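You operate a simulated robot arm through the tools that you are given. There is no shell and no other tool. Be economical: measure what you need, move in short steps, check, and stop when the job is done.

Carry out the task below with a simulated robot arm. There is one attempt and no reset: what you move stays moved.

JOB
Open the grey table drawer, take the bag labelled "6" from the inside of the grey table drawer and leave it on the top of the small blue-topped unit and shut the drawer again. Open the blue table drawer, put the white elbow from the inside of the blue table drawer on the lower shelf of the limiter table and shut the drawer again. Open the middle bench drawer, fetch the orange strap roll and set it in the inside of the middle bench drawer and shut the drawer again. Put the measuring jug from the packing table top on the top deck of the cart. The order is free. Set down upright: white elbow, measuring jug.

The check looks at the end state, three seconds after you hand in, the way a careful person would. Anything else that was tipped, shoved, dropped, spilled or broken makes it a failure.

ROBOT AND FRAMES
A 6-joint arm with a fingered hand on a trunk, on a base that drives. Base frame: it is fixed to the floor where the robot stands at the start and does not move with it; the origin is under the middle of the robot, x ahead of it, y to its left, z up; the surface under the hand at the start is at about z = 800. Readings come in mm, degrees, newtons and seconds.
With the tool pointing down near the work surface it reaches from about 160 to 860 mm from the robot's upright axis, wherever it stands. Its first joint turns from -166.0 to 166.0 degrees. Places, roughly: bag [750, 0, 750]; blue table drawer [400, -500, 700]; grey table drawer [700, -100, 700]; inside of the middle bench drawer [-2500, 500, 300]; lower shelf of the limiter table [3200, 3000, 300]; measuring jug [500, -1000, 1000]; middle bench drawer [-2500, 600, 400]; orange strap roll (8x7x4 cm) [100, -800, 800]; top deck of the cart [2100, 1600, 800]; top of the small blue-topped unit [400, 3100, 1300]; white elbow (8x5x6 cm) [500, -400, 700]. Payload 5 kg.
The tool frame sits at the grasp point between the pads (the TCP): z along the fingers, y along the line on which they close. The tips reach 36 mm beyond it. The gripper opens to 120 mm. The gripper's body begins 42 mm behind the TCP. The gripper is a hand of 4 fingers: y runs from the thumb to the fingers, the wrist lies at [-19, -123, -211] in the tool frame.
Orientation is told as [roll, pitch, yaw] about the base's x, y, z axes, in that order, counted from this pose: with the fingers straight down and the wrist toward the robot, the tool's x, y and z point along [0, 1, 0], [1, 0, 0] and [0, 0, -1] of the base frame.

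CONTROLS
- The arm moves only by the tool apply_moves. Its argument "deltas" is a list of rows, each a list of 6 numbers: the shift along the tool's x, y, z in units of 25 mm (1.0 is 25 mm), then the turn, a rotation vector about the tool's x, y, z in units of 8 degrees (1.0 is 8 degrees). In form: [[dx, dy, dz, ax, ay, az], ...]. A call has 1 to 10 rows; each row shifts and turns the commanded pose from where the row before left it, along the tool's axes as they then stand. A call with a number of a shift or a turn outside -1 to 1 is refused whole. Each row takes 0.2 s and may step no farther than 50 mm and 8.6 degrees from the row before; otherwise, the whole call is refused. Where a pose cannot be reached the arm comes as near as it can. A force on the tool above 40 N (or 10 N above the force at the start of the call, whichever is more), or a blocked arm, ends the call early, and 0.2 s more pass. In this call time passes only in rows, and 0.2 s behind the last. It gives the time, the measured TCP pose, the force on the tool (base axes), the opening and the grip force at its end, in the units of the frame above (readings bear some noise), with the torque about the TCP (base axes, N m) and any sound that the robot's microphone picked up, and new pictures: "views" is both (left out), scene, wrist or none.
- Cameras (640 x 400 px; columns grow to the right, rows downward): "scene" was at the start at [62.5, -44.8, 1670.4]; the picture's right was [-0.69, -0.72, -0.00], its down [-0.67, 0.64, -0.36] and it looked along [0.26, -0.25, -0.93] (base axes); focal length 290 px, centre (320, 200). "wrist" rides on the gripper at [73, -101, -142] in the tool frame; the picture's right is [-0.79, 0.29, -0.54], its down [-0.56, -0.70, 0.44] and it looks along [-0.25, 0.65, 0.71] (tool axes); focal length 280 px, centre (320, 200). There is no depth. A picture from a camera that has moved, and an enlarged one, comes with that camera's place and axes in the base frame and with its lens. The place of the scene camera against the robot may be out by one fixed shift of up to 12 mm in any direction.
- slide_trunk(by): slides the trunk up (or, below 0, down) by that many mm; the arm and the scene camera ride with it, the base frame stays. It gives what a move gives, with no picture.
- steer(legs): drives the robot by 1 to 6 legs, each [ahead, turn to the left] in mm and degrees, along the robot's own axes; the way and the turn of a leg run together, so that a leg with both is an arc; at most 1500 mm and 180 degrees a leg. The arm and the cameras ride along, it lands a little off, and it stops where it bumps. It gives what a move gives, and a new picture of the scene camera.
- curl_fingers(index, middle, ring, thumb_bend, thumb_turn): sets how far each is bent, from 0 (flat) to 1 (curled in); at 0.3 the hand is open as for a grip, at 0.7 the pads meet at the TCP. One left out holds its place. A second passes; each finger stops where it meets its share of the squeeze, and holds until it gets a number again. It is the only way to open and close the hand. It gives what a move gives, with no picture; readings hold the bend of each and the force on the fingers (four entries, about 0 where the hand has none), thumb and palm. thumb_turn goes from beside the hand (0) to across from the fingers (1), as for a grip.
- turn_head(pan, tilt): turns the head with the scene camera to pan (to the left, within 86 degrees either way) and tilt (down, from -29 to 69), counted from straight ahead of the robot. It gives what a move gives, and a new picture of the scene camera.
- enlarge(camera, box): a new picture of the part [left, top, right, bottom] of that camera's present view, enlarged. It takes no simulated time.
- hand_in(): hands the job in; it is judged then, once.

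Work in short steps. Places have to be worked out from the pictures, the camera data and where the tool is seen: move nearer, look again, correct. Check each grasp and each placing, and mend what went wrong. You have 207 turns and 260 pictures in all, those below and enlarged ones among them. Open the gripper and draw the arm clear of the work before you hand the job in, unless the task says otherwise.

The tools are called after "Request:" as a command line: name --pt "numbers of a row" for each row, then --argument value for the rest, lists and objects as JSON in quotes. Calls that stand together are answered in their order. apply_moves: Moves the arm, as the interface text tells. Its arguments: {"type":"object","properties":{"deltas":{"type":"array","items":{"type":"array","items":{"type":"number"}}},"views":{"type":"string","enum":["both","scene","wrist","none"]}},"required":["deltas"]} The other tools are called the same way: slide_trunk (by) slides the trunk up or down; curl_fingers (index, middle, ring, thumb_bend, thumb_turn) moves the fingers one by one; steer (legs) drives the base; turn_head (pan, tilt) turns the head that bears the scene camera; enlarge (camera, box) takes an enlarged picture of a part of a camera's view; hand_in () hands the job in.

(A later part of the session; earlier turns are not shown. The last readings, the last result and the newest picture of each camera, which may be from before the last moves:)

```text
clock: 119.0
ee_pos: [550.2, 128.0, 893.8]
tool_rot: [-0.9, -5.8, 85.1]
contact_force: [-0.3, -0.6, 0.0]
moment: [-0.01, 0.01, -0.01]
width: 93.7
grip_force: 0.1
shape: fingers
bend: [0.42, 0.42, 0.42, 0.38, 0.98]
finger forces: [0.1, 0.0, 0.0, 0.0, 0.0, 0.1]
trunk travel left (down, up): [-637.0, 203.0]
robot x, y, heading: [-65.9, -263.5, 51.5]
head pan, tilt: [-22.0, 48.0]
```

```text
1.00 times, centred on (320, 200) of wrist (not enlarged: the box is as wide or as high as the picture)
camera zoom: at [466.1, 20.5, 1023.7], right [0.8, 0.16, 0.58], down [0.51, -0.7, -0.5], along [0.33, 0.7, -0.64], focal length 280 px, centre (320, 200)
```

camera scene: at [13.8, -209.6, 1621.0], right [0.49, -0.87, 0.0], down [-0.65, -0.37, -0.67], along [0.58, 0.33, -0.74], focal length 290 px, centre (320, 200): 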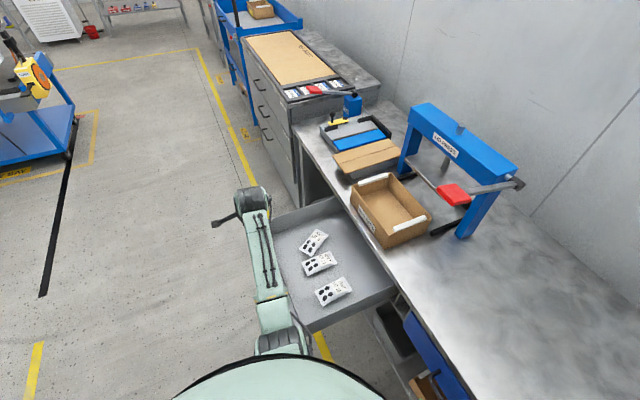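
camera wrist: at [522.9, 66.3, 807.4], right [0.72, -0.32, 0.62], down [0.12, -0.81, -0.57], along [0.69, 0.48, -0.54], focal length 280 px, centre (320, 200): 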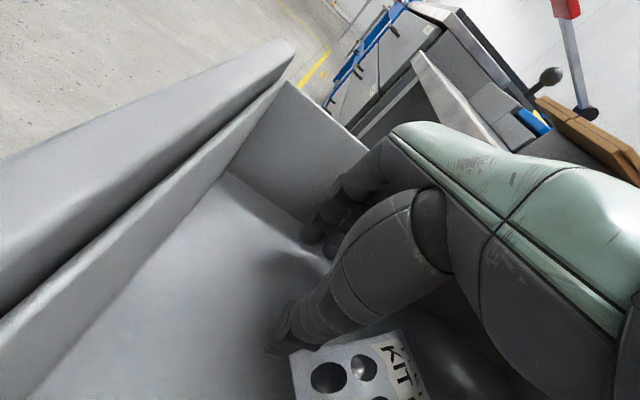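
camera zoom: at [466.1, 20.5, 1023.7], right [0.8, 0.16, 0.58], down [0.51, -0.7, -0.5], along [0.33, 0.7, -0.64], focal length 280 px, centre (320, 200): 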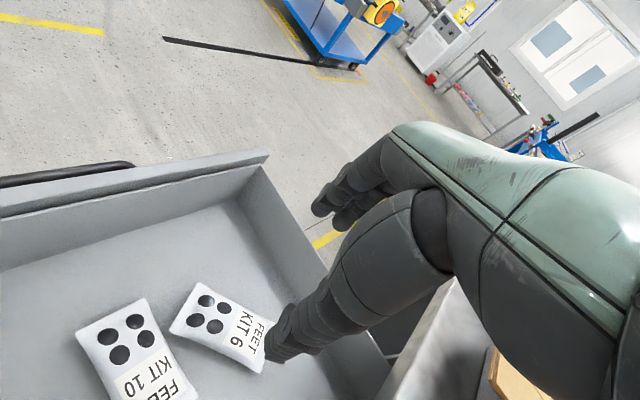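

Both cameras agree (bag ≈ (565,130)). Descend 160 mm and check.

Request:
slide_trunk --by -165

Request:
enlarge --camera "scene" --box '[220, 160, 420, 310]'

Request:
enlarge --camera "wrist" --box '[0, 0, 640, 400]'

```text
clock: 120.9
ee_pos: [551.3, 127.2, 729.1]
tool_rot: [-0.9, -5.8, 85.1]
contact_force: [-0.3, -0.1, 0.0]
moment: [0.01, 0.0, -0.01]
width: 93.8
grip_force: 0.0
shape: fingers
bend: [0.42, 0.42, 0.42, 0.38, 0.98]
finger forces: [0.1, 0.0, 0.0, 0.0, 0.1, 0.0]
trunk travel left (down, up): [-472.0, 368.0]
robot x, y, heading: [-65.7, -267.9, 51.4]
head pan, tilt: [-22.0, 48.0]
```

```text
2.67 times, centred on (320, 235) of scene
camera zoom: at [13.5, -210.2, 1456.1], right [0.49, -0.87, 0.0], down [-0.65, -0.36, -0.67], along [0.58, 0.33, -0.74], focal length 772 px, centre (320, 107)
```

zoom: 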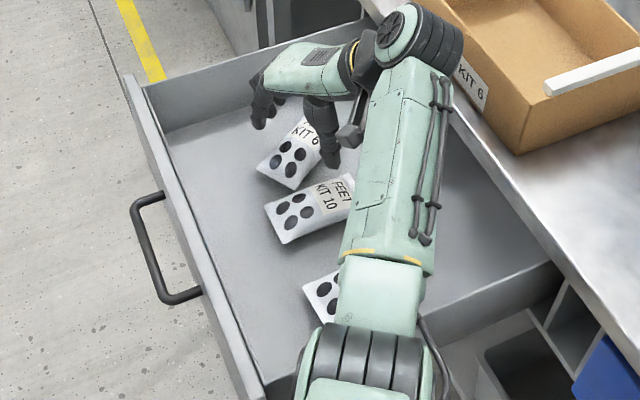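

```text
1.00 times, centred on (320, 200) of wrist (not enlarged: the box is as wide or as high as the picture)
camera zoom: at [466.0, 20.6, 858.8], right [0.8, 0.16, 0.58], down [0.51, -0.7, -0.5], along [0.33, 0.7, -0.64], focal length 280 px, centre (320, 200)
```

zoom: 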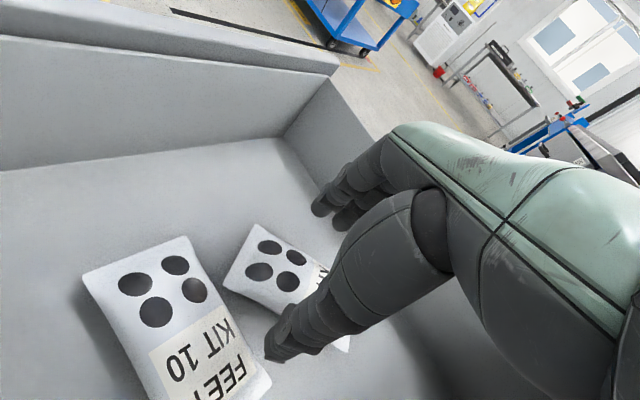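

Aligned. Lower to the floor in steps.

Request:
apply_moves --pt "0 -0.08 0.8 0 0 0" --pt "0 -0.08 0.7 0 0 0" --pt "0 -0.03 0.3 0 0 0" --pt "0 -0.02 0.2 0 0 0" --pt "0 -0.02 0.2 0 0 0" --views "wrist"

Request:
enlarge --camera "scene" --box '[240, 160, 400, 280]'

```text
clock: 122.1
ee_pos: [552.6, 128.6, 678.6]
tool_rot: [-1.6, -6.1, 85.1]
contact_force: [1.2, 3.0, 25.7]
moment: [-1.53, 0.16, 0.02]
width: 96.6
grip_force: 12.9
shape: fingers
bend: [0.42, 0.42, 0.42, 0.37, 0.98]
finger forces: [0.1, 0.0, 0.1, 0.0, 25.3, 0.0]
trunk travel left (down, up): [-472.0, 368.0]
robot x, y, heading: [-65.0, -262.5, 51.4]
head pan, tilt: [-22.0, 48.0]
camera wrist: at [467.0, 20.2, 807.5], right [0.79, 0.16, 0.59], down [0.51, -0.7, -0.5], along [0.33, 0.7, -0.63], focal length 280 px, centre (320, 200)
```

wrist: 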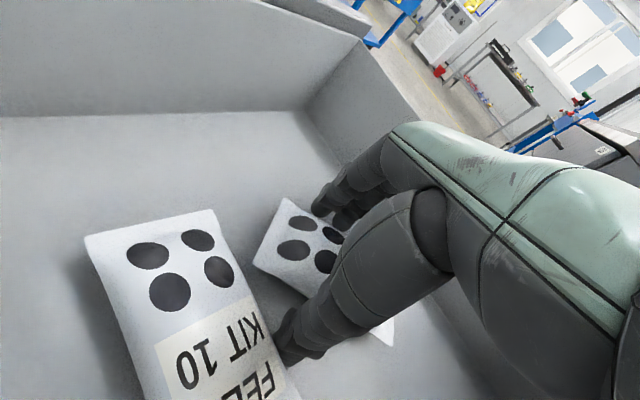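

```text
3.33 times, centred on (320, 220) of scene
camera zoom: at [10.6, -211.4, 1456.8], right [0.49, -0.87, 0.0], down [-0.65, -0.36, -0.67], along [0.58, 0.33, -0.74], focal length 965 px, centre (320, 133)
```

zoom: 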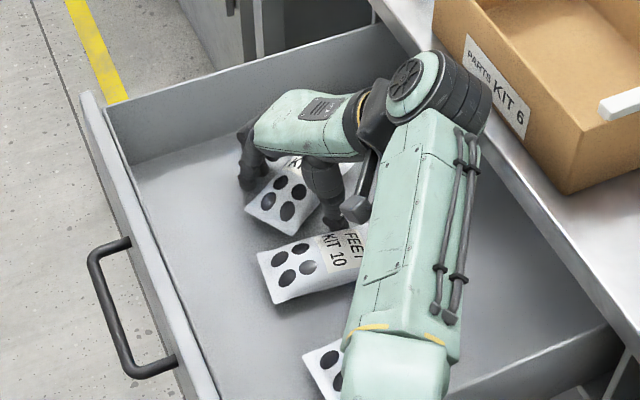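

Thumb is close to bag 10. Lift a little, shift 8 mm toward the finger side, lower again.

Request:
apply_moves --pt "0 0.1 -0.5 0 0 0" --pt "0 0.35 0 0 0 0" --pt "0 -0.03 0.3 0 0 0" --pt "0 -0.02 0.2 0 0 0" --views "wrist"

Request:
enlarge --camera "wrist" --box '[200, 150, 440, 390]'

```text
clock: 123.1
ee_pos: [552.2, 137.7, 678.3]
tool_rot: [-1.3, -6.0, 85.1]
contact_force: [0.9, 2.7, 21.1]
moment: [-1.25, 0.19, -0.04]
width: 97.1
grip_force: 10.3
shape: fingers
bend: [0.42, 0.42, 0.42, 0.37, 0.98]
finger forces: [0.1, 0.1, 0.0, 0.1, 21.1, 0.0]
trunk travel left (down, up): [-472.0, 368.0]
robot x, y, heading: [-67.4, -264.7, 51.5]
head pan, tilt: [-22.0, 48.0]
camera wrist: at [467.4, 30.8, 807.8], right [0.79, 0.16, 0.59], down [0.51, -0.7, -0.5], along [0.33, 0.7, -0.64], focal length 280 px, centre (320, 200)
```

wrist: 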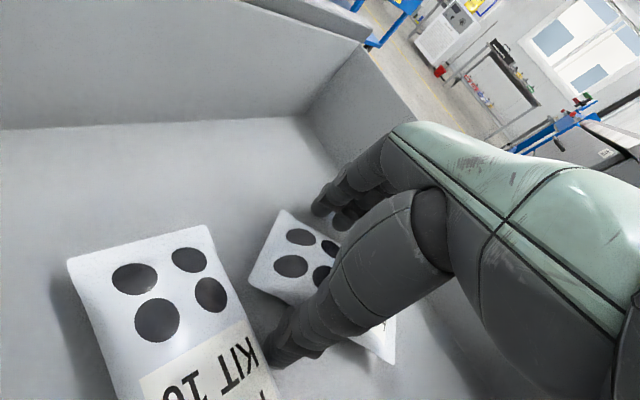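

```text
1.67 times, centred on (320, 270) of wrist
camera zoom: at [467.4, 30.8, 807.8], right [0.79, 0.16, 0.59], down [0.51, -0.7, -0.5], along [0.33, 0.7, -0.64], focal length 467 px, centre (320, 83)
```

zoom: 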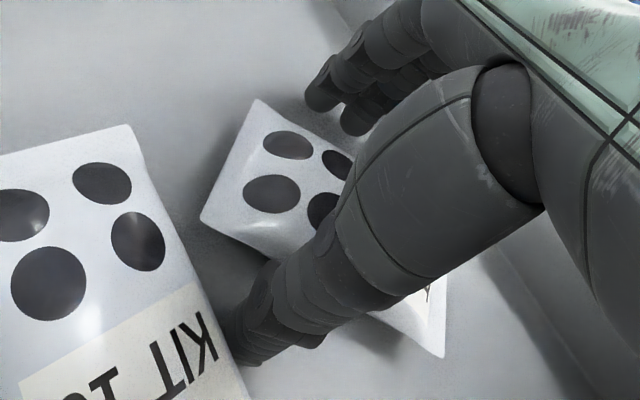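

Clean straddle with the thumb on the floor. Close the fingers first.

Request:
curl_fingers --index 0.6 --middle 0.6 --ring 0.6 --thumb_bend 0.45

Request:
enlarge --camera "wrist" --box '[200, 150, 440, 390]'

```text
clock: 124.1
ee_pos: [552.5, 137.5, 679.2]
tool_rot: [-1.2, -6.0, 85.2]
contact_force: [0.5, -0.3, 35.3]
moment: [-2.24, 0.28, -0.02]
width: 68.6
grip_force: 18.0
shape: fingers
bend: [0.6, 0.6, 0.6, 0.39, 0.98]
finger forces: [0.1, 0.1, 0.0, 0.1, 34.9, 0.0]
trunk travel left (down, up): [-472.0, 368.0]
robot x, y, heading: [-66.0, -267.3, 51.3]
head pan, tilt: [-22.0, 48.0]
```

```text
1.67 times, centred on (320, 270) of wrist
camera zoom: at [466.4, 29.8, 807.8], right [0.79, 0.16, 0.59], down [0.51, -0.7, -0.5], along [0.33, 0.7, -0.64], focal length 467 px, centre (320, 83)
```

zoom: 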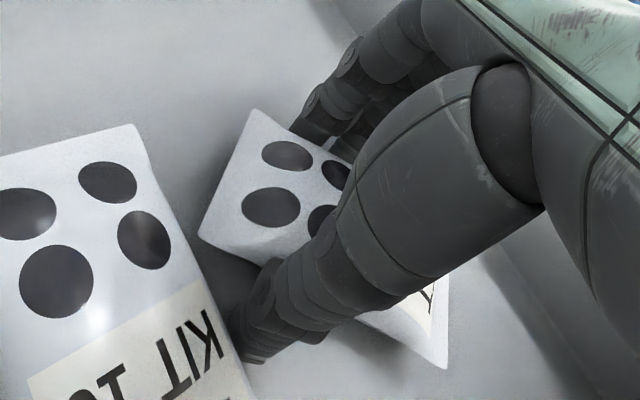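

The thumb digs into the floor as it bends; raise 6 mm and continue closing.

Request:
apply_moves --pt "0 0.02 -0.25 0 0 0" --views "none"

Request:
curl_fingers --index 0.75 --middle 0.75 --ring 0.75 --thumb_bend 0.55

Request:
enlarge --camera "wrist" --box '[200, 150, 440, 390]'

```text
clock: 124.5
ee_pos: [551.1, 136.9, 679.6]
tool_rot: [-1.0, -5.7, 85.0]
contact_force: [0.4, -1.7, 14.4]
moment: [-0.97, 0.12, 0.03]
width: 66.6
grip_force: 7.3
shape: fingers
bend: [0.6, 0.6, 0.6, 0.4, 0.98]
finger forces: [0.2, 0.2, 0.1, 0.1, 14.4, 0.1]
trunk travel left (down, up): [-472.0, 368.0]
robot x, y, heading: [-64.2, -266.6, 51.1]
head pan, tilt: [-22.0, 48.0]
```

```text
clock: 125.5
ee_pos: [552.7, 137.6, 680.8]
tool_rot: [-0.9, -5.7, 85.0]
contact_force: [1.5, 0.0, 1.9]
moment: [-0.12, -0.04, 0.06]
width: 58.3
grip_force: 24.2
shape: fingers
bend: [0.64, 0.67, 0.69, 0.43, 0.95]
finger forces: [8.9, 7.3, 7.0, 0.0, 26.4, 0.1]
trunk travel left (down, up): [-472.0, 368.0]
robot x, y, heading: [-68.4, -267.6, 51.5]
head pan, tilt: [-22.0, 48.0]
```

```text
1.67 times, centred on (320, 270) of wrist
camera zoom: at [467.7, 30.0, 809.5], right [0.8, 0.16, 0.58], down [0.51, -0.7, -0.5], along [0.32, 0.69, -0.64], focal length 467 px, centre (320, 83)
```

zoom: 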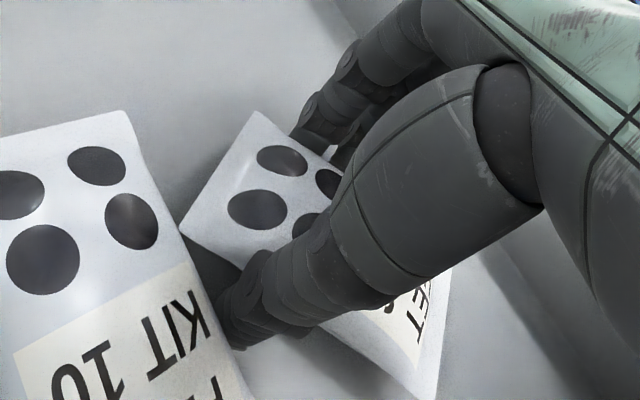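

Solid grip: all three fingers and thumb loaded, with a 58 mm width. Lift.

Request:
slide_trunk --by 200

Request:
enlarge --camera "wrist" --box '[0, 0, 640, 400]'

```text
clock: 127.7
ee_pos: [553.0, 137.3, 879.2]
tool_rot: [-1.0, -5.8, 85.0]
contact_force: [0.4, -0.5, -1.3]
moment: [0.01, 0.04, -0.02]
width: 58.2
grip_force: 22.3
shape: fingers
bend: [0.64, 0.67, 0.69, 0.43, 0.94]
finger forces: [9.0, 7.0, 6.2, 0.1, 22.6, 0.0]
trunk travel left (down, up): [-672.0, 168.0]
robot x, y, heading: [-62.8, -268.5, 51.7]
head pan, tilt: [-22.0, 48.0]
```

```text
1.00 times, centred on (320, 200) of wrist (not enlarged: the box is as wide or as high as the picture)
camera zoom: at [468.1, 30.4, 1009.9], right [0.8, 0.16, 0.58], down [0.51, -0.7, -0.5], along [0.33, 0.7, -0.64], focal length 280 px, centre (320, 200)
```

zoom: 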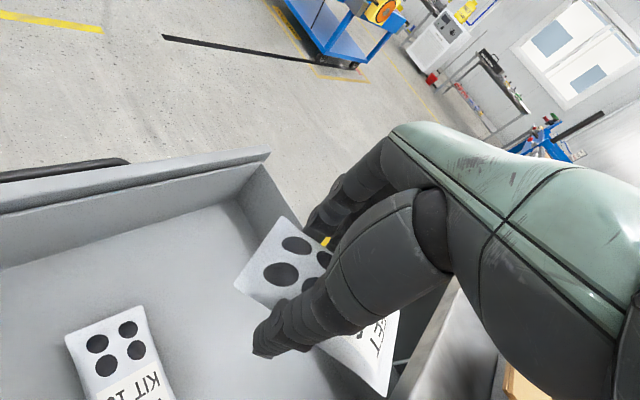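

Bag 6 is held. Raise the trunk and drive toward the blue-topped unit.

Request:
slide_trunk --by 160

Request:
steer --legs '[[0, 33], [1400, 0]]'

Request:
turn_head --pan 0 --tilt 25

```text
clock: 129.5
ee_pos: [553.2, 137.1, 1039.5]
tool_rot: [-0.9, -5.7, 84.9]
contact_force: [-0.2, -0.7, -1.3]
moment: [0.04, 0.02, 0.03]
width: 58.6
grip_force: 22.2
shape: fingers
bend: [0.64, 0.67, 0.69, 0.43, 0.94]
finger forces: [9.0, 7.0, 6.1, 0.1, 22.7, 0.1]
trunk travel left (down, up): [-832.0, 8.0]
robot x, y, heading: [-66.6, -265.3, 51.3]
head pan, tilt: [-22.0, 48.0]
```

```text
clock: 139.2
ee_pos: [373.7, 1812.0, 1041.0]
tool_rot: [-1.0, -5.9, 117.5]
contact_force: [1.0, 0.2, -1.3]
moment: [0.03, 0.0, 0.0]
width: 58.4
grip_force: 21.5
shape: fingers
bend: [0.64, 0.67, 0.69, 0.43, 0.94]
finger forces: [9.0, 7.0, 6.1, 0.1, 22.5, 0.0]
trunk travel left (down, up): [-832.0, 8.0]
robot x, y, heading: [64.9, 1135.1, 84.0]
head pan, tilt: [-22.0, 48.0]
camera scene: at [101.0, 1231.5, 1816.1], right [0.88, -0.47, 0.0], down [-0.35, -0.66, -0.67], along [0.31, 0.59, -0.74], focal length 290 px, centre (320, 200)
```

scene: 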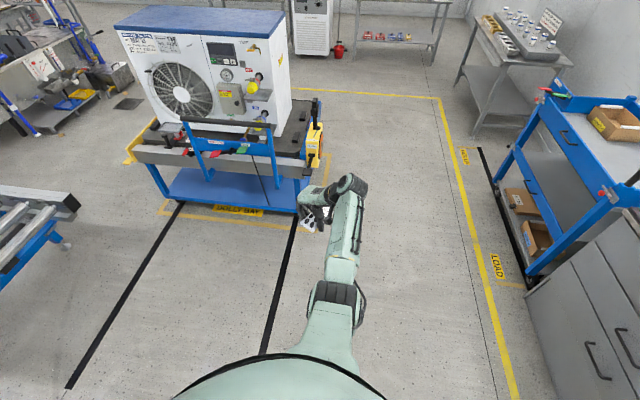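

```text
clock: 140.0
ee_pos: [373.3, 1811.2, 1039.9]
tool_rot: [-1.1, -5.7, 117.5]
contact_force: [-0.4, 0.3, -1.6]
moment: [0.01, 0.04, 0.03]
width: 58.1
grip_force: 21.7
shape: fingers
bend: [0.64, 0.67, 0.69, 0.43, 0.94]
finger forces: [8.9, 7.0, 6.1, 0.1, 22.6, 0.1]
trunk travel left (down, up): [-832.0, 8.0]
robot x, y, heading: [70.9, 1141.5, 83.9]
head pan, tilt: [0.0, 25.0]
camera scene: at [73.9, 1253.8, 1850.7], right [0.99, -0.11, 0.0], down [-0.05, -0.42, -0.91], along [0.1, 0.9, -0.42], focal length 290 px, centre (320, 200)
```

scene: 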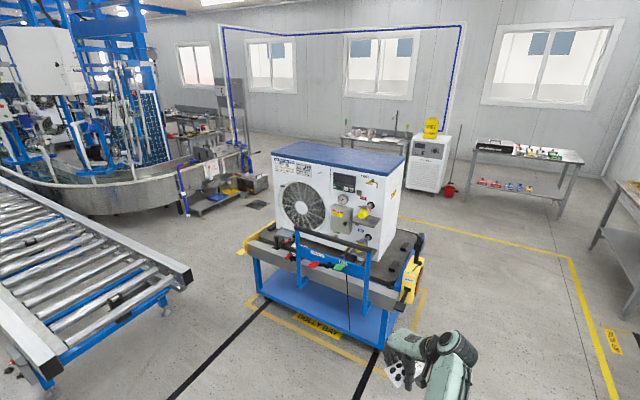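

Unit top computed: centre ≈ (395,3116), front edge running azimuth −31°. First raise and centre the arm here.

Request:
apply_moves --pt "0.76 0.5 -1 0 0 0" --pt "0.76 0.5 -1 0 0 0" --pt "0.76 0.5 -1 0 0 0" --pt "0.76 0.5 -1 0 0 0" --pt "0.76 0.5 -1 0 0 0" --pt "0.76 0.5 -1 0 0 0" --pt "0.76 0.5 -1 0 0 0" --pt "0.76 0.5 -1 0 0 0" --pt "0.76 0.5 -1 0 0 0" --pt "0.76 0.5 -1 0 0 0" --views "none"

Request:
apply_moves --pt "0 0 -1 0 0 0" --pt "0 0 -1 0 0 0" --pt "0 0 -1 0 0 0" --pt "0 0 -1 0 0 0" --views "scene"

```text
clock: 142.2
ee_pos: [153.0, 1810.9, 1297.6]
tool_rot: [-1.0, -5.7, 117.6]
contact_force: [0.1, 0.3, -1.6]
moment: [0.02, 0.03, 0.01]
width: 58.0
grip_force: 22.1
shape: fingers
bend: [0.64, 0.67, 0.69, 0.43, 0.94]
finger forces: [9.0, 7.0, 6.1, 0.1, 22.3, 0.1]
trunk travel left (down, up): [-832.0, 8.0]
robot x, y, heading: [66.8, 1136.3, 83.5]
head pan, tilt: [0.0, 25.0]
```

```text
clock: 143.2
ee_pos: [158.1, 1820.5, 1380.5]
tool_rot: [-1.0, -5.9, 117.6]
contact_force: [-0.2, 0.0, -1.4]
moment: [0.0, 0.05, 0.01]
width: 58.2
grip_force: 22.2
shape: fingers
bend: [0.64, 0.67, 0.71, 0.43, 0.94]
finger forces: [9.0, 6.9, 6.1, 0.0, 22.3, 0.0]
out of reach, approached as far as the arm can: row 3, 4
trunk travel left (down, up): [-832.0, 8.0]
robot x, y, heading: [69.5, 1141.0, 84.1]
head pan, tilt: [0.0, 25.0]
camera scene: at [73.6, 1254.9, 1850.7], right [0.99, -0.11, 0.0], down [-0.04, -0.42, -0.91], along [0.1, 0.9, -0.42], focal length 290 px, centre (320, 200)
```

scene: 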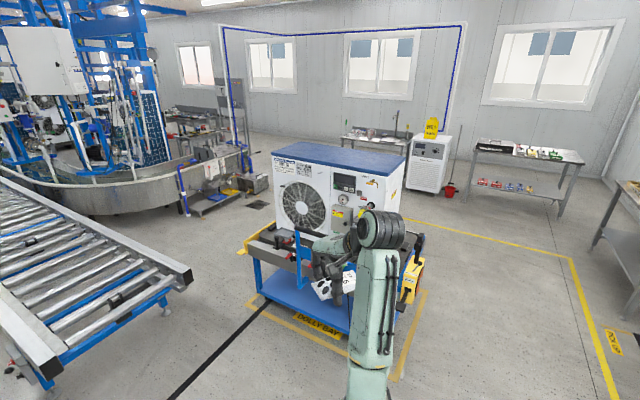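

The arm is at 1380 mm height. Drive to a point straight in front of the unit and face it.

Request:
steer --legs '[[0, 32.3], [903, 0], [0, -57.6], [300, 0]]'

```text
clock: 155.1
ee_pos: [196.7, 2779.6, 1381.4]
tool_rot: [-1.0, -6.2, 91.9]
contact_force: [-0.1, 0.6, -1.8]
moment: [0.04, -0.01, -0.03]
width: 57.6
grip_force: 22.0
shape: fingers
bend: [0.64, 0.67, 0.71, 0.43, 0.94]
finger forces: [8.6, 6.8, 5.9, 0.0, 21.8, 0.0]
trunk travel left (down, up): [-832.0, 8.0]
robot x, y, heading: [-178.5, 2203.6, 58.1]
head pan, tilt: [0.0, 25.0]
camera scene: at [-123.0, 2301.5, 1851.0], right [0.85, -0.53, 0.0], down [-0.22, -0.36, -0.91], along [0.48, 0.77, -0.42], focal length 290 px, centre (320, 200)
```

scene: 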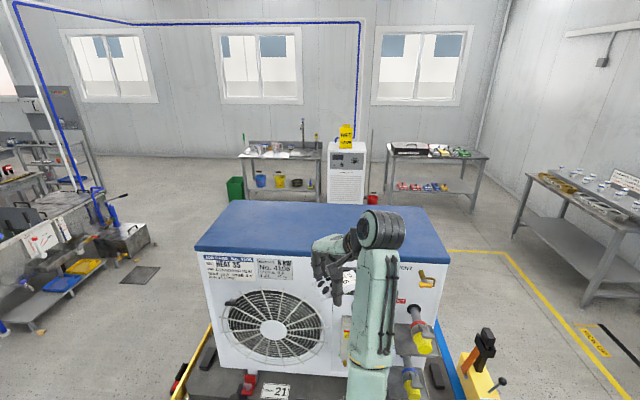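

Good approach. Look down to check clearance to the dolly.

Request:
turn_head --pan 0 --tilt 55

```text
clock: 156.0
ee_pos: [198.0, 2780.4, 1381.8]
tool_rot: [-1.0, -6.0, 91.9]
contact_force: [0.7, 0.5, -1.8]
moment: [0.05, 0.03, 0.02]
width: 57.7
grip_force: 21.5
shape: fingers
bend: [0.64, 0.67, 0.71, 0.43, 0.94]
finger forces: [8.6, 6.9, 6.0, 0.0, 21.8, 0.1]
trunk travel left (down, up): [-832.0, 8.0]
robot x, y, heading: [-178.2, 2206.0, 58.3]
head pan, tilt: [0.0, 55.0]
camera scene: at [-132.7, 2285.6, 1806.9], right [0.85, -0.53, 0.0], down [-0.43, -0.7, -0.57], along [0.3, 0.49, -0.82], focal length 290 px, centre (320, 200)
```

scene: 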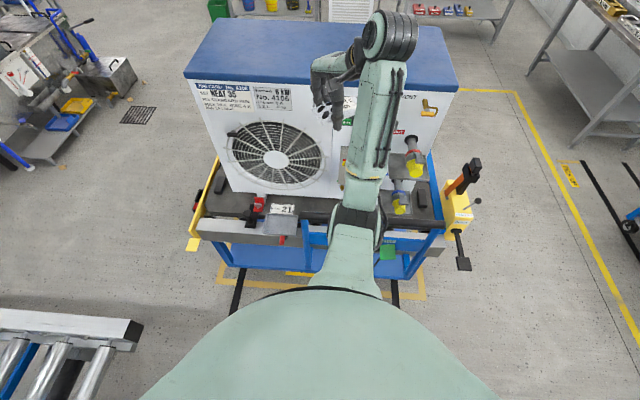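

Clearance is tight, so extend the arm forward rather than drive the whole way. Extend ~110 mm first, slightly lower.

Request:
apply_moves --pt "-0.61 0.92 0.25 0 0 0" --pt "-0.61 0.92 0.2 0 0 0" --pt "-0.61 0.92 0.2 0 0 0" --pt "-0.61 0.92 0.2 0 0 0" --views "none"

```text
clock: 157.0
ee_pos: [256.1, 2878.0, 1368.8]
tool_rot: [-0.8, -6.1, 92.0]
contact_force: [0.1, -0.3, -2.2]
moment: [0.04, 0.04, 0.05]
width: 57.8
grip_force: 21.8
shape: fingers
bend: [0.64, 0.67, 0.71, 0.43, 0.94]
finger forces: [8.6, 7.0, 6.0, 0.0, 21.7, 0.1]
trunk travel left (down, up): [-832.0, 8.0]
robot x, y, heading: [-177.4, 2206.3, 58.5]
head pan, tilt: [0.0, 55.0]
```

Extended fine. Drive 180 forward over the top.

Request:
steer --legs '[[180, 0]]'

Request:
enlarge --camera "wrist" --box '[0, 0, 640, 400]'

```text
clock: 158.6
ee_pos: [348.3, 3033.0, 1373.5]
tool_rot: [-1.2, -6.0, 92.1]
contact_force: [0.2, 0.3, -1.6]
moment: [0.04, 0.02, -0.01]
width: 57.6
grip_force: 21.4
shape: fingers
bend: [0.64, 0.67, 0.71, 0.43, 0.94]
finger forces: [8.7, 6.9, 6.0, 0.0, 21.7, 0.1]
trunk travel left (down, up): [-832.0, 8.0]
robot x, y, heading: [-84.0, 2362.3, 58.4]
head pan, tilt: [0.0, 55.0]
camera scene: at [-38.3, 2440.1, 1807.0], right [0.85, -0.52, 0.0], down [-0.43, -0.7, -0.57], along [0.3, 0.49, -0.82], focal length 290 px, centre (320, 200)
```

scene: 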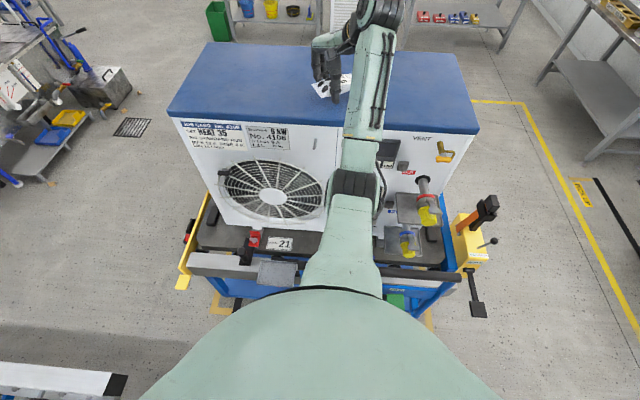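

```text
1.00 times, centred on (320, 200) of wrist (not enlarged: the box is as wide or as high as the picture)
camera zoom: at [277.0, 2915.0, 1502.1], right [0.77, 0.26, 0.58], down [0.59, -0.63, -0.5], along [0.24, 0.73, -0.64], focal length 280 px, centre (320, 200)
```

zoom: 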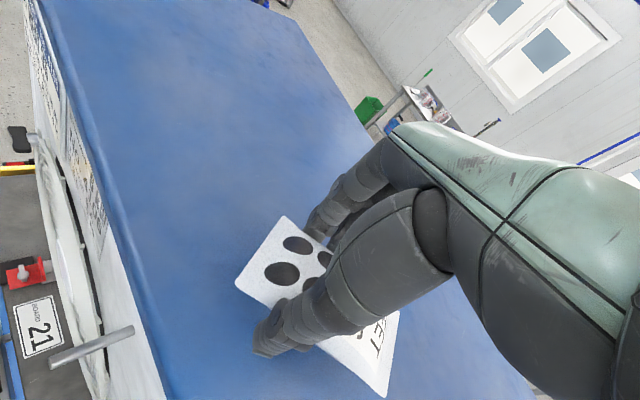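

Bag is above the top, inside the front edge. Lower until contact.

Request:
apply_moves --pt "0 0 0.4 0 0 0" --pt "0 0 0.3 0 0 0" --pt "0 0 0.3 0 0 0" --pt "0 0 0.2 0 0 0" --pt "0 0 0.2 0 0 0" --views "wrist"

```text
clock: 159.6
ee_pos: [348.9, 3037.7, 1354.5]
tool_rot: [-1.7, -7.0, 92.3]
contact_force: [-1.5, -3.8, 20.2]
moment: [-1.52, 0.25, -0.11]
width: 59.4
grip_force: 27.5
shape: fingers
bend: [0.71, 0.71, 0.71, 0.43, 0.94]
finger forces: [6.7, 5.7, 4.4, 0.0, 38.5, 0.0]
trunk travel left (down, up): [-832.0, 8.0]
robot x, y, heading: [-81.5, 2362.6, 58.3]
head pan, tilt: [0.0, 55.0]
stopped in row 4: the force on the tool passed its limit at 44 N (the readings are from after the stop); the commanded pose is now the measured one
camera wrist: at [277.1, 2917.6, 1480.4], right [0.76, 0.25, 0.6], down [0.6, -0.62, -0.51], along [0.24, 0.75, -0.62], focal length 280 px, centre (320, 200)
```

wrist: 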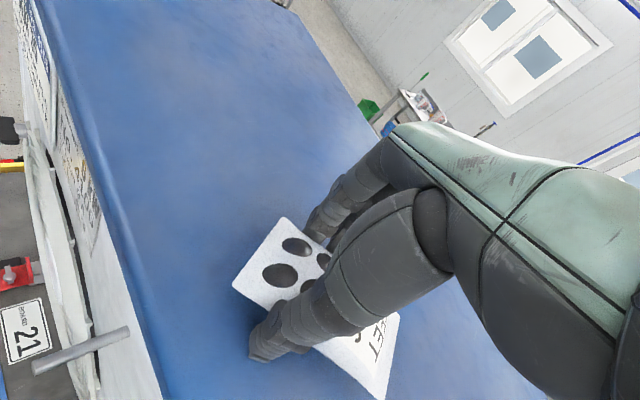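

Thumb tip touches the top. Raise a hair and open the hand to release the bag.

Request:
apply_moves --pt "0 0 -0.1 0 0 0" --views "none"

Request:
curl_fingers --index 0.45 --middle 0.45 --ring 0.45 --thumb_bend 0.3

Request:
enlarge --camera "wrist" --box '[0, 0, 640, 400]'

```text
clock: 160.0
ee_pos: [349.9, 3037.1, 1353.7]
tool_rot: [-1.5, -6.9, 92.2]
contact_force: [-0.5, -2.1, 13.8]
moment: [-1.03, 0.18, -0.11]
width: 58.9
grip_force: 26.0
shape: fingers
bend: [0.71, 0.71, 0.71, 0.43, 0.94]
finger forces: [7.5, 6.5, 5.0, 0.2, 33.9, 0.1]
trunk travel left (down, up): [-832.0, 8.0]
robot x, y, heading: [-81.9, 2360.6, 58.3]
head pan, tilt: [0.0, 55.0]
```

```text
clock: 161.0
ee_pos: [350.0, 3037.7, 1352.1]
tool_rot: [-1.5, -6.8, 92.2]
contact_force: [-1.2, 0.3, 3.4]
moment: [-0.13, 0.11, -0.09]
width: 99.6
grip_force: 1.5
shape: fingers
bend: [0.45, 0.45, 0.45, 0.31, 0.97]
finger forces: [0.1, 0.0, 0.0, 0.1, 2.4, 0.0]
trunk travel left (down, up): [-832.0, 8.0]
robot x, y, heading: [-82.6, 2361.2, 58.3]
head pan, tilt: [0.0, 55.0]
```

```text
1.00 times, centred on (320, 200) of wrist (not enlarged: the box is as wide or as high as the picture)
camera zoom: at [277.5, 2918.6, 1479.8], right [0.77, 0.25, 0.59], down [0.6, -0.62, -0.51], along [0.24, 0.74, -0.62], focal length 280 px, centre (320, 200)
```

zoom: 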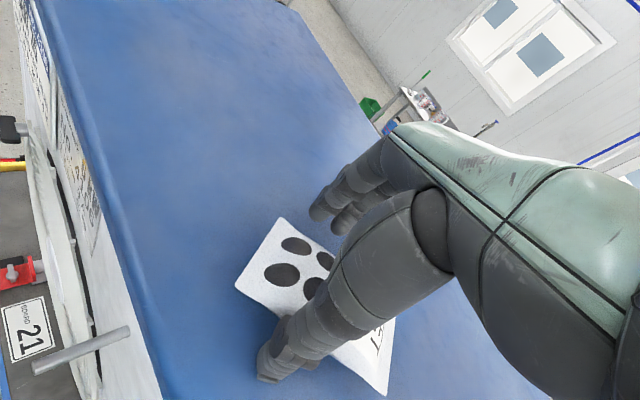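

Bag released on the blue top. Raise and reverse out, then check.

Request:
apply_moves --pt "0 0 -0.5 0 0 0" --pt "0 0 -0.5 0 0 0" --pt "0 0 -0.4 0 0 0" --views "none"

Request:
slide_trunk --by 8

Request:
steer --legs '[[-350, 0]]'

```text
clock: 161.8
ee_pos: [350.3, 3034.2, 1387.3]
tool_rot: [-1.5, -6.8, 92.2]
contact_force: [1.5, -0.5, -0.2]
moment: [0.0, 0.02, -0.01]
width: 101.1
grip_force: 0.0
shape: fingers
bend: [0.45, 0.45, 0.45, 0.3, 0.97]
finger forces: [0.0, 0.0, 0.1, 0.0, 0.1, 0.0]
trunk travel left (down, up): [-832.0, 8.0]
robot x, y, heading: [-82.9, 2360.2, 58.4]
head pan, tilt: [0.0, 55.0]
```

```text
clock: 162.4
ee_pos: [349.8, 3035.0, 1396.1]
tool_rot: [-1.6, -6.8, 92.2]
contact_force: [0.3, 1.0, -0.7]
moment: [-0.04, -0.01, 0.01]
width: 101.0
grip_force: 0.2
shape: fingers
bend: [0.45, 0.45, 0.45, 0.3, 0.97]
finger forces: [0.0, 0.0, 0.0, 0.0, 0.0, 0.0]
trunk travel left (down, up): [-840.0, 0.0]
robot x, y, heading: [-77.6, 2362.8, 58.3]
head pan, tilt: [0.0, 55.0]
```

```text
clock: 164.8
ee_pos: [169.4, 2738.3, 1394.5]
tool_rot: [-1.6, -6.9, 92.0]
contact_force: [-0.2, -0.7, -0.3]
moment: [-0.03, 0.02, -0.01]
width: 101.1
grip_force: 0.2
shape: fingers
bend: [0.45, 0.45, 0.45, 0.3, 0.97]
finger forces: [0.0, 0.0, 0.0, 0.0, 0.0, 0.1]
trunk travel left (down, up): [-840.0, 0.0]
robot x, y, heading: [-264.7, 2063.3, 58.3]
head pan, tilt: [0.0, 55.0]
camera scene: at [-217.8, 2147.2, 1814.7], right [0.85, -0.52, 0.0], down [-0.43, -0.7, -0.57], along [0.3, 0.49, -0.82], focal length 290 px, centre (320, 200)
```

scene: 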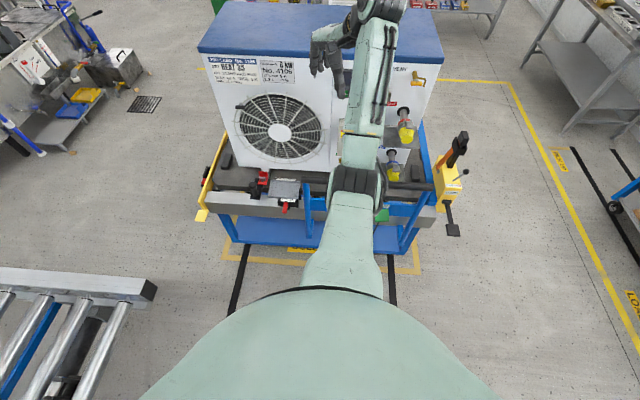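

Next, the handle-grip posture: yaw back, lower and retract the arm, then pitch the hand forward.

Request:
apply_moves --pt "0 0 1 0 0 1" --pt "0 0 1 0 0 1" --pt "0 0 1 0 0 1" --pt "0 0 1 0 0 1" --pt "0 0 0.4 0.85 0 0.2" --pt "0 -1 0 0 0 0" --pt "0 -1 0 0 0 0" --pt "0 -1 0 0 0 0" --pt "0 -1 0 0 0 0" --pt "0 -1 0 0 0 0" --views "none"

Request:
apply_moves --pt "-1 -1 0 0 0 0" --pt "-1 -1 0 0 0 0" --pt "-1 -1 0 0 0 0" --pt "-1 -0.5 0 -1 0 0" --pt "-1 0 0 -1 0 0" --pt "0 0 0 -1 0 0" --pt "0 0 0 -1 0 0" --pt "0 0 0 -1 0 0" --pt "0 0 0 -1 0 0" --pt "0 0 0 -1 0 0" --views "none"

Request:
turn_head --pan 5 --tilt 25

```text
clock: 167.0
ee_pos: [106.3, 2642.0, 1288.4]
tool_rot: [2.4, 0.3, 58.6]
contact_force: [-0.7, -0.3, 0.3]
moment: [-0.01, -0.01, 0.01]
width: 101.0
grip_force: 0.1
shape: fingers
bend: [0.45, 0.45, 0.45, 0.3, 0.97]
finger forces: [0.1, 0.2, 0.0, 0.0, 0.0, 0.0]
trunk travel left (down, up): [-840.0, 0.0]
robot x, y, heading: [-267.1, 2067.1, 58.2]
head pan, tilt: [0.0, 55.0]
```

```text
clock: 169.2
ee_pos: [166.0, 2503.4, 1281.8]
tool_rot: [4.2, -55.8, 54.8]
contact_force: [0.6, 0.0, -0.4]
moment: [-0.03, 0.0, 0.0]
width: 101.0
grip_force: 0.0
shape: fingers
bend: [0.45, 0.45, 0.45, 0.3, 0.97]
finger forces: [0.0, 0.1, 0.0, 0.0, 0.0, 0.1]
trunk travel left (down, up): [-840.0, 0.0]
robot x, y, heading: [-263.8, 2065.0, 58.4]
head pan, tilt: [0.0, 55.0]
```

```text
clock: 170.2
ee_pos: [168.0, 2503.6, 1281.8]
tool_rot: [4.3, -55.6, 55.0]
contact_force: [-1.5, -0.5, -0.3]
moment: [0.01, -0.02, 0.01]
width: 101.3
grip_force: 0.1
shape: fingers
bend: [0.45, 0.45, 0.45, 0.3, 0.97]
finger forces: [0.0, 0.0, 0.0, 0.1, 0.1, 0.0]
trunk travel left (down, up): [-840.0, 0.0]
robot x, y, heading: [-265.3, 2064.0, 58.3]
head pan, tilt: [5.0, 25.0]
camera scene: at [-215.1, 2167.0, 1858.8], right [0.89, -0.45, 0.0], down [-0.19, -0.38, -0.91], along [0.41, 0.81, -0.42], focal length 290 px, centre (320, 200)
```

scene: 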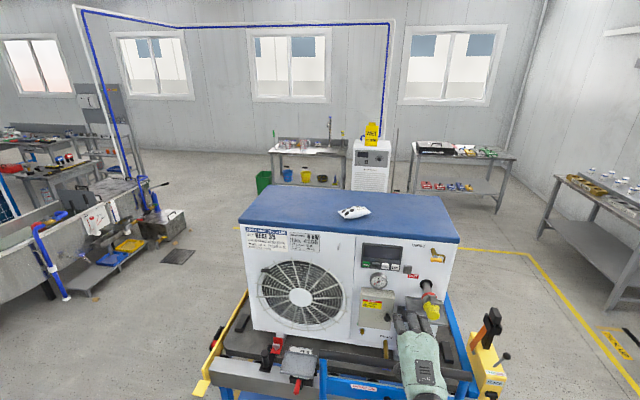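

Bag 6 sits nicely on the blue top. Return to the table front to close the grey drawer.

Request:
steer --legs '[[0, -143.9], [1337, 0], [0, 49.6]]'

Request:
slide_trunk --by -560

Request:
turn_head --pan 0 --tilt 38

```text
clock: 187.2
ee_pos: [246.8, 256.4, 1281.2]
tool_rot: [4.3, -55.6, -40.1]
contact_force: [-0.5, -0.6, 0.2]
moment: [-0.03, -0.06, -0.03]
width: 101.1
grip_force: 0.1
shape: fingers
bend: [0.45, 0.45, 0.45, 0.3, 0.97]
finger forces: [0.0, 0.0, 0.0, 0.0, 0.0, 0.0]
trunk travel left (down, up): [-840.0, 0.0]
robot x, y, heading: [-154.3, 723.9, -36.5]
head pan, tilt: [5.0, 25.0]
camera scene: at [-58.2, 650.7, 1858.9], right [-0.52, -0.85, 0.0], down [-0.36, 0.22, -0.91], along [0.77, -0.47, -0.42], focal length 290 px, centre (320, 200)
```

scene: 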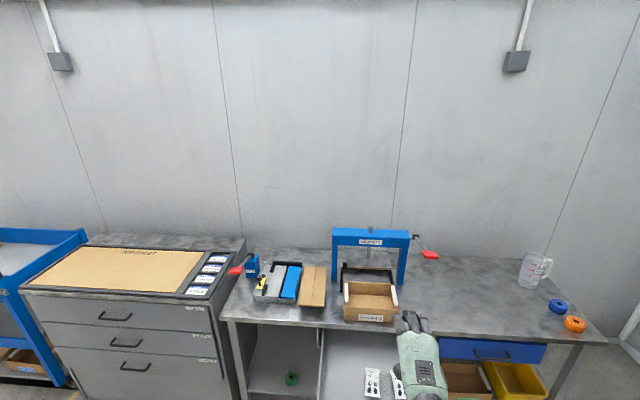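

```text
refused: -560 is not a number from -400 to 400
```

```text
clock: 188.0
ee_pos: [247.0, 255.3, 1282.1]
tool_rot: [4.3, -55.6, -40.0]
contact_force: [-0.9, -0.8, 0.0]
moment: [0.02, -0.01, 0.0]
width: 101.1
grip_force: 0.1
shape: fingers
bend: [0.45, 0.45, 0.45, 0.3, 0.97]
finger forces: [0.1, 0.0, 0.0, 0.0, 0.1, 0.0]
trunk travel left (down, up): [-840.0, 0.0]
robot x, y, heading: [-150.5, 721.9, -36.7]
head pan, tilt: [0.0, 38.0]
camera scene: at [-67.2, 647.7, 1838.6], right [-0.6, -0.8, 0.0], down [-0.49, 0.37, -0.79], along [0.63, -0.47, -0.62], focal length 290 px, centre (320, 200)
```

scene: 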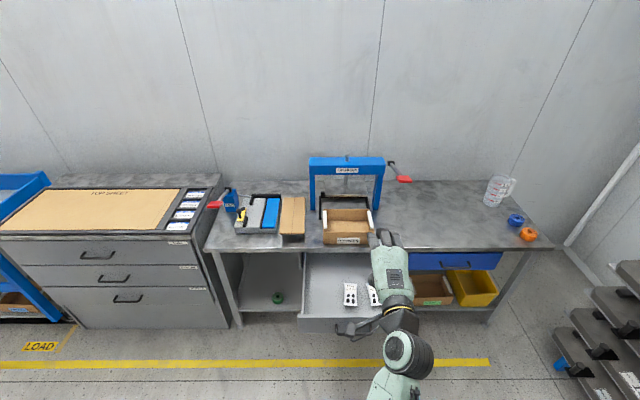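

Lower the hand to handle height, make a fist and push the drawer shut by its handle.

Request:
slide_trunk --by -400

Request:
slide_trunk --by -175

Request:
curl_fingers --index 1 --middle 1 --ring 1 --thumb_bend 0.6

Request:
turn_head --pan 0 --tilt 35

```text
clock: 191.8
ee_pos: [247.9, 255.1, 881.7]
tool_rot: [4.4, -55.7, -39.9]
contact_force: [-0.1, -0.4, 0.5]
moment: [0.01, 0.03, 0.05]
width: 100.9
grip_force: 0.1
shape: fingers
bend: [0.45, 0.45, 0.45, 0.3, 0.97]
finger forces: [0.0, 0.0, 0.1, 0.2, 0.0, 0.1]
trunk travel left (down, up): [-440.0, 400.0]
robot x, y, heading: [-151.6, 723.5, -36.7]
head pan, tilt: [0.0, 38.0]
```

```text
clock: 193.8
ee_pos: [247.5, 255.5, 706.9]
tool_rot: [4.3, -55.8, -40.0]
contact_force: [-0.7, -0.6, 0.3]
moment: [0.03, -0.01, 0.0]
width: 101.1
grip_force: 0.0
shape: fingers
bend: [0.45, 0.45, 0.45, 0.3, 0.97]
finger forces: [0.1, 0.1, 0.0, 0.2, 0.1, 0.1]
trunk travel left (down, up): [-265.0, 575.0]
robot x, y, heading: [-150.2, 724.9, -36.7]
head pan, tilt: [0.0, 38.0]
```

```text
clock: 194.8
ee_pos: [248.3, 255.7, 706.2]
tool_rot: [4.5, -55.6, -40.1]
contact_force: [-0.8, 0.0, 0.2]
moment: [0.0, -0.01, 0.0]
width: 56.5
grip_force: 0.0
shape: fingers
bend: [0.97, 1.0, 1.0, 0.6, 0.97]
finger forces: [0.1, 0.0, 0.0, 0.1, 0.0, 0.1]
trunk travel left (down, up): [-265.0, 575.0]
robot x, y, heading: [-147.2, 723.5, -36.6]
head pan, tilt: [0.0, 38.0]
```

```text
clock: 195.4
ee_pos: [247.3, 255.6, 707.3]
tool_rot: [4.3, -55.6, -40.0]
contact_force: [1.2, -1.3, -0.2]
moment: [-0.01, -0.02, -0.03]
width: 62.9
grip_force: 0.1
shape: fingers
bend: [1.0, 1.0, 1.0, 0.6, 0.97]
finger forces: [0.1, 0.0, 0.1, 0.0, 0.0, 0.1]
trunk travel left (down, up): [-265.0, 575.0]
robot x, y, heading: [-152.2, 721.6, -36.6]
head pan, tilt: [0.0, 35.0]
camera scene: at [-65.9, 646.6, 1268.1], right [-0.6, -0.8, 0.0], down [-0.46, 0.34, -0.82], along [0.66, -0.49, -0.57], focal length 290 px, centre (320, 200)
```

scene: 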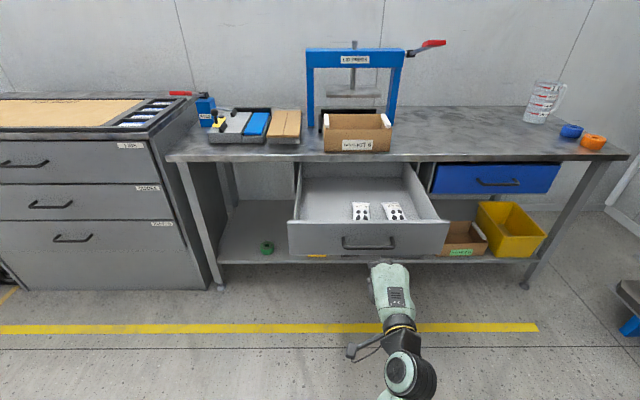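

Aligned with handle. Push forward 300 mm.

Request:
steer --legs '[[300, 0.6]]'

```text
clock: 197.6
ee_pos: [488.8, 79.4, 706.4]
tool_rot: [4.3, -55.7, -39.8]
contact_force: [-0.5, 0.9, -5.6]
moment: [-0.06, -0.07, 0.0]
width: 64.1
grip_force: 2.2
shape: fingers
bend: [1.0, 1.0, 1.0, 0.58, 0.97]
finger forces: [0.1, 0.0, 0.0, 0.0, 4.9, 0.1]
trunk travel left (down, up): [-265.0, 575.0]
robot x, y, heading: [84.7, 548.6, -36.5]
head pan, tilt: [0.0, 35.0]
camera scene: at [174.7, 468.7, 1268.0], right [-0.59, -0.8, 0.0], down [-0.46, 0.34, -0.82], along [0.66, -0.49, -0.57], focal length 290 px, centre (320, 200)
```

scene: 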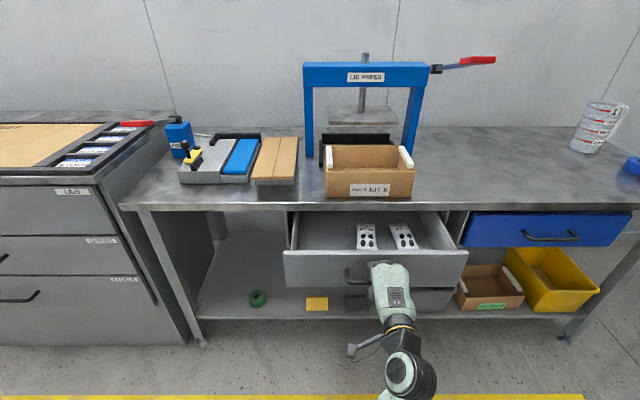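

It closes smoothly. Push another 110 mm.

Request:
steer --legs '[[110, 0.5]]'

Request:
enlarge --camera "scene" --box '[280, 180, 520, 330]'

```text
clock: 198.9
ee_pos: [583.1, 16.9, 705.8]
tool_rot: [4.3, -55.6, -39.4]
contact_force: [0.1, 0.4, -1.4]
moment: [0.01, 0.01, -0.02]
width: 63.5
grip_force: 0.8
shape: fingers
bend: [1.0, 1.0, 1.0, 0.59, 0.98]
finger forces: [0.1, 0.1, 0.1, 0.1, 1.9, 0.0]
trunk travel left (down, up): [-265.0, 575.0]
robot x, y, heading: [178.7, 479.9, -35.8]
head pan, tilt: [0.0, 35.0]
camera scene: at [265.1, 404.0, 1268.0], right [-0.59, -0.81, 0.0], down [-0.46, 0.34, -0.82], along [0.66, -0.48, -0.57], focal length 290 px, centre (320, 200)
```

scene: 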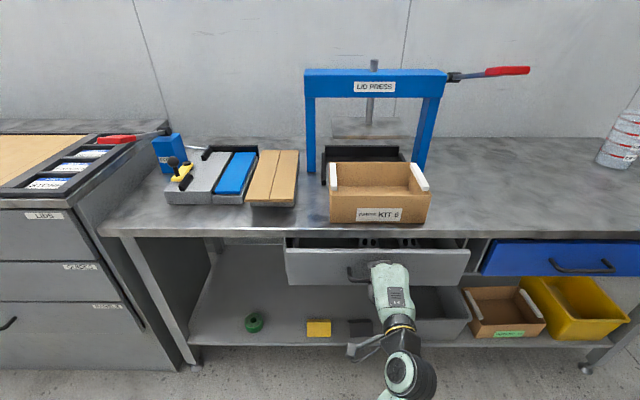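

```text
2.67 times, centred on (400, 255) of scene
camera zoom: at [265.1, 404.0, 1268.0], right [-0.59, -0.81, 0.0], down [-0.46, 0.34, -0.82], along [0.66, -0.48, -0.57], focal length 772 px, centre (107, 53)
```

zoom: 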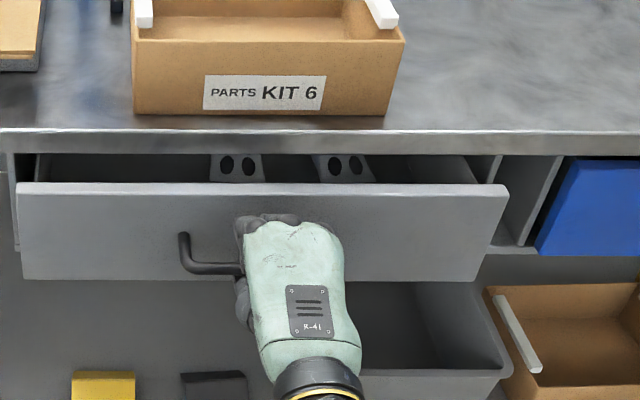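

About 55 mm still open. Push on.

Request:
steer --legs '[[60, 0]]'

Request:
enlarge --camera "scene" --box '[280, 180, 520, 330]'

```text
clock: 199.9
ee_pos: [622.5, -12.4, 704.0]
tool_rot: [4.4, -55.4, -39.4]
contact_force: [-11.3, 10.0, -6.1]
moment: [-0.18, -0.11, -0.07]
width: 65.7
grip_force: 9.6
shape: fingers
bend: [1.0, 1.0, 1.0, 0.57, 0.97]
finger forces: [0.0, 6.6, 0.0, 0.0, 12.4, 0.0]
trunk travel left (down, up): [-265.0, 575.0]
robot x, y, heading: [220.9, 448.2, -35.9]
head pan, tilt: [0.0, 35.0]
stopped in leg 1: the force on the tool passed its limit at 62 N (the readings are from after the stop); the commanded pose is now the measured one
camera scene: at [306.2, 374.2, 1268.2], right [-0.59, -0.81, 0.0], down [-0.46, 0.34, -0.82], along [0.66, -0.48, -0.57], focal length 290 px, centre (320, 200)
```

scene: 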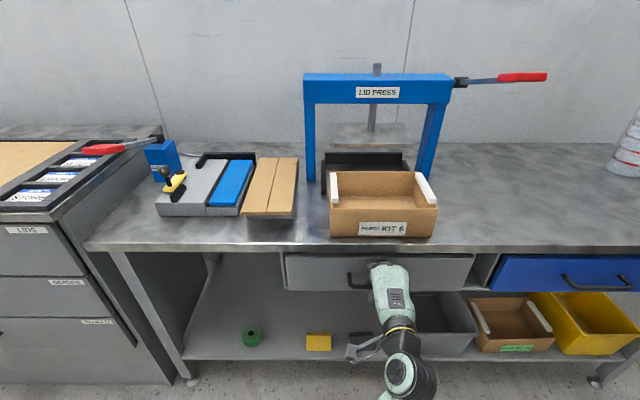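

```text
2.67 times, centred on (400, 255) of scene
camera zoom: at [306.2, 374.2, 1268.2], right [-0.59, -0.81, 0.0], down [-0.46, 0.34, -0.82], along [0.66, -0.48, -0.57], focal length 772 px, centre (107, 53)
```

zoom: 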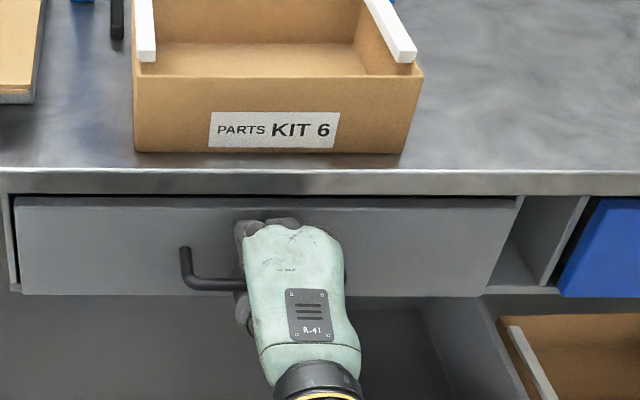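

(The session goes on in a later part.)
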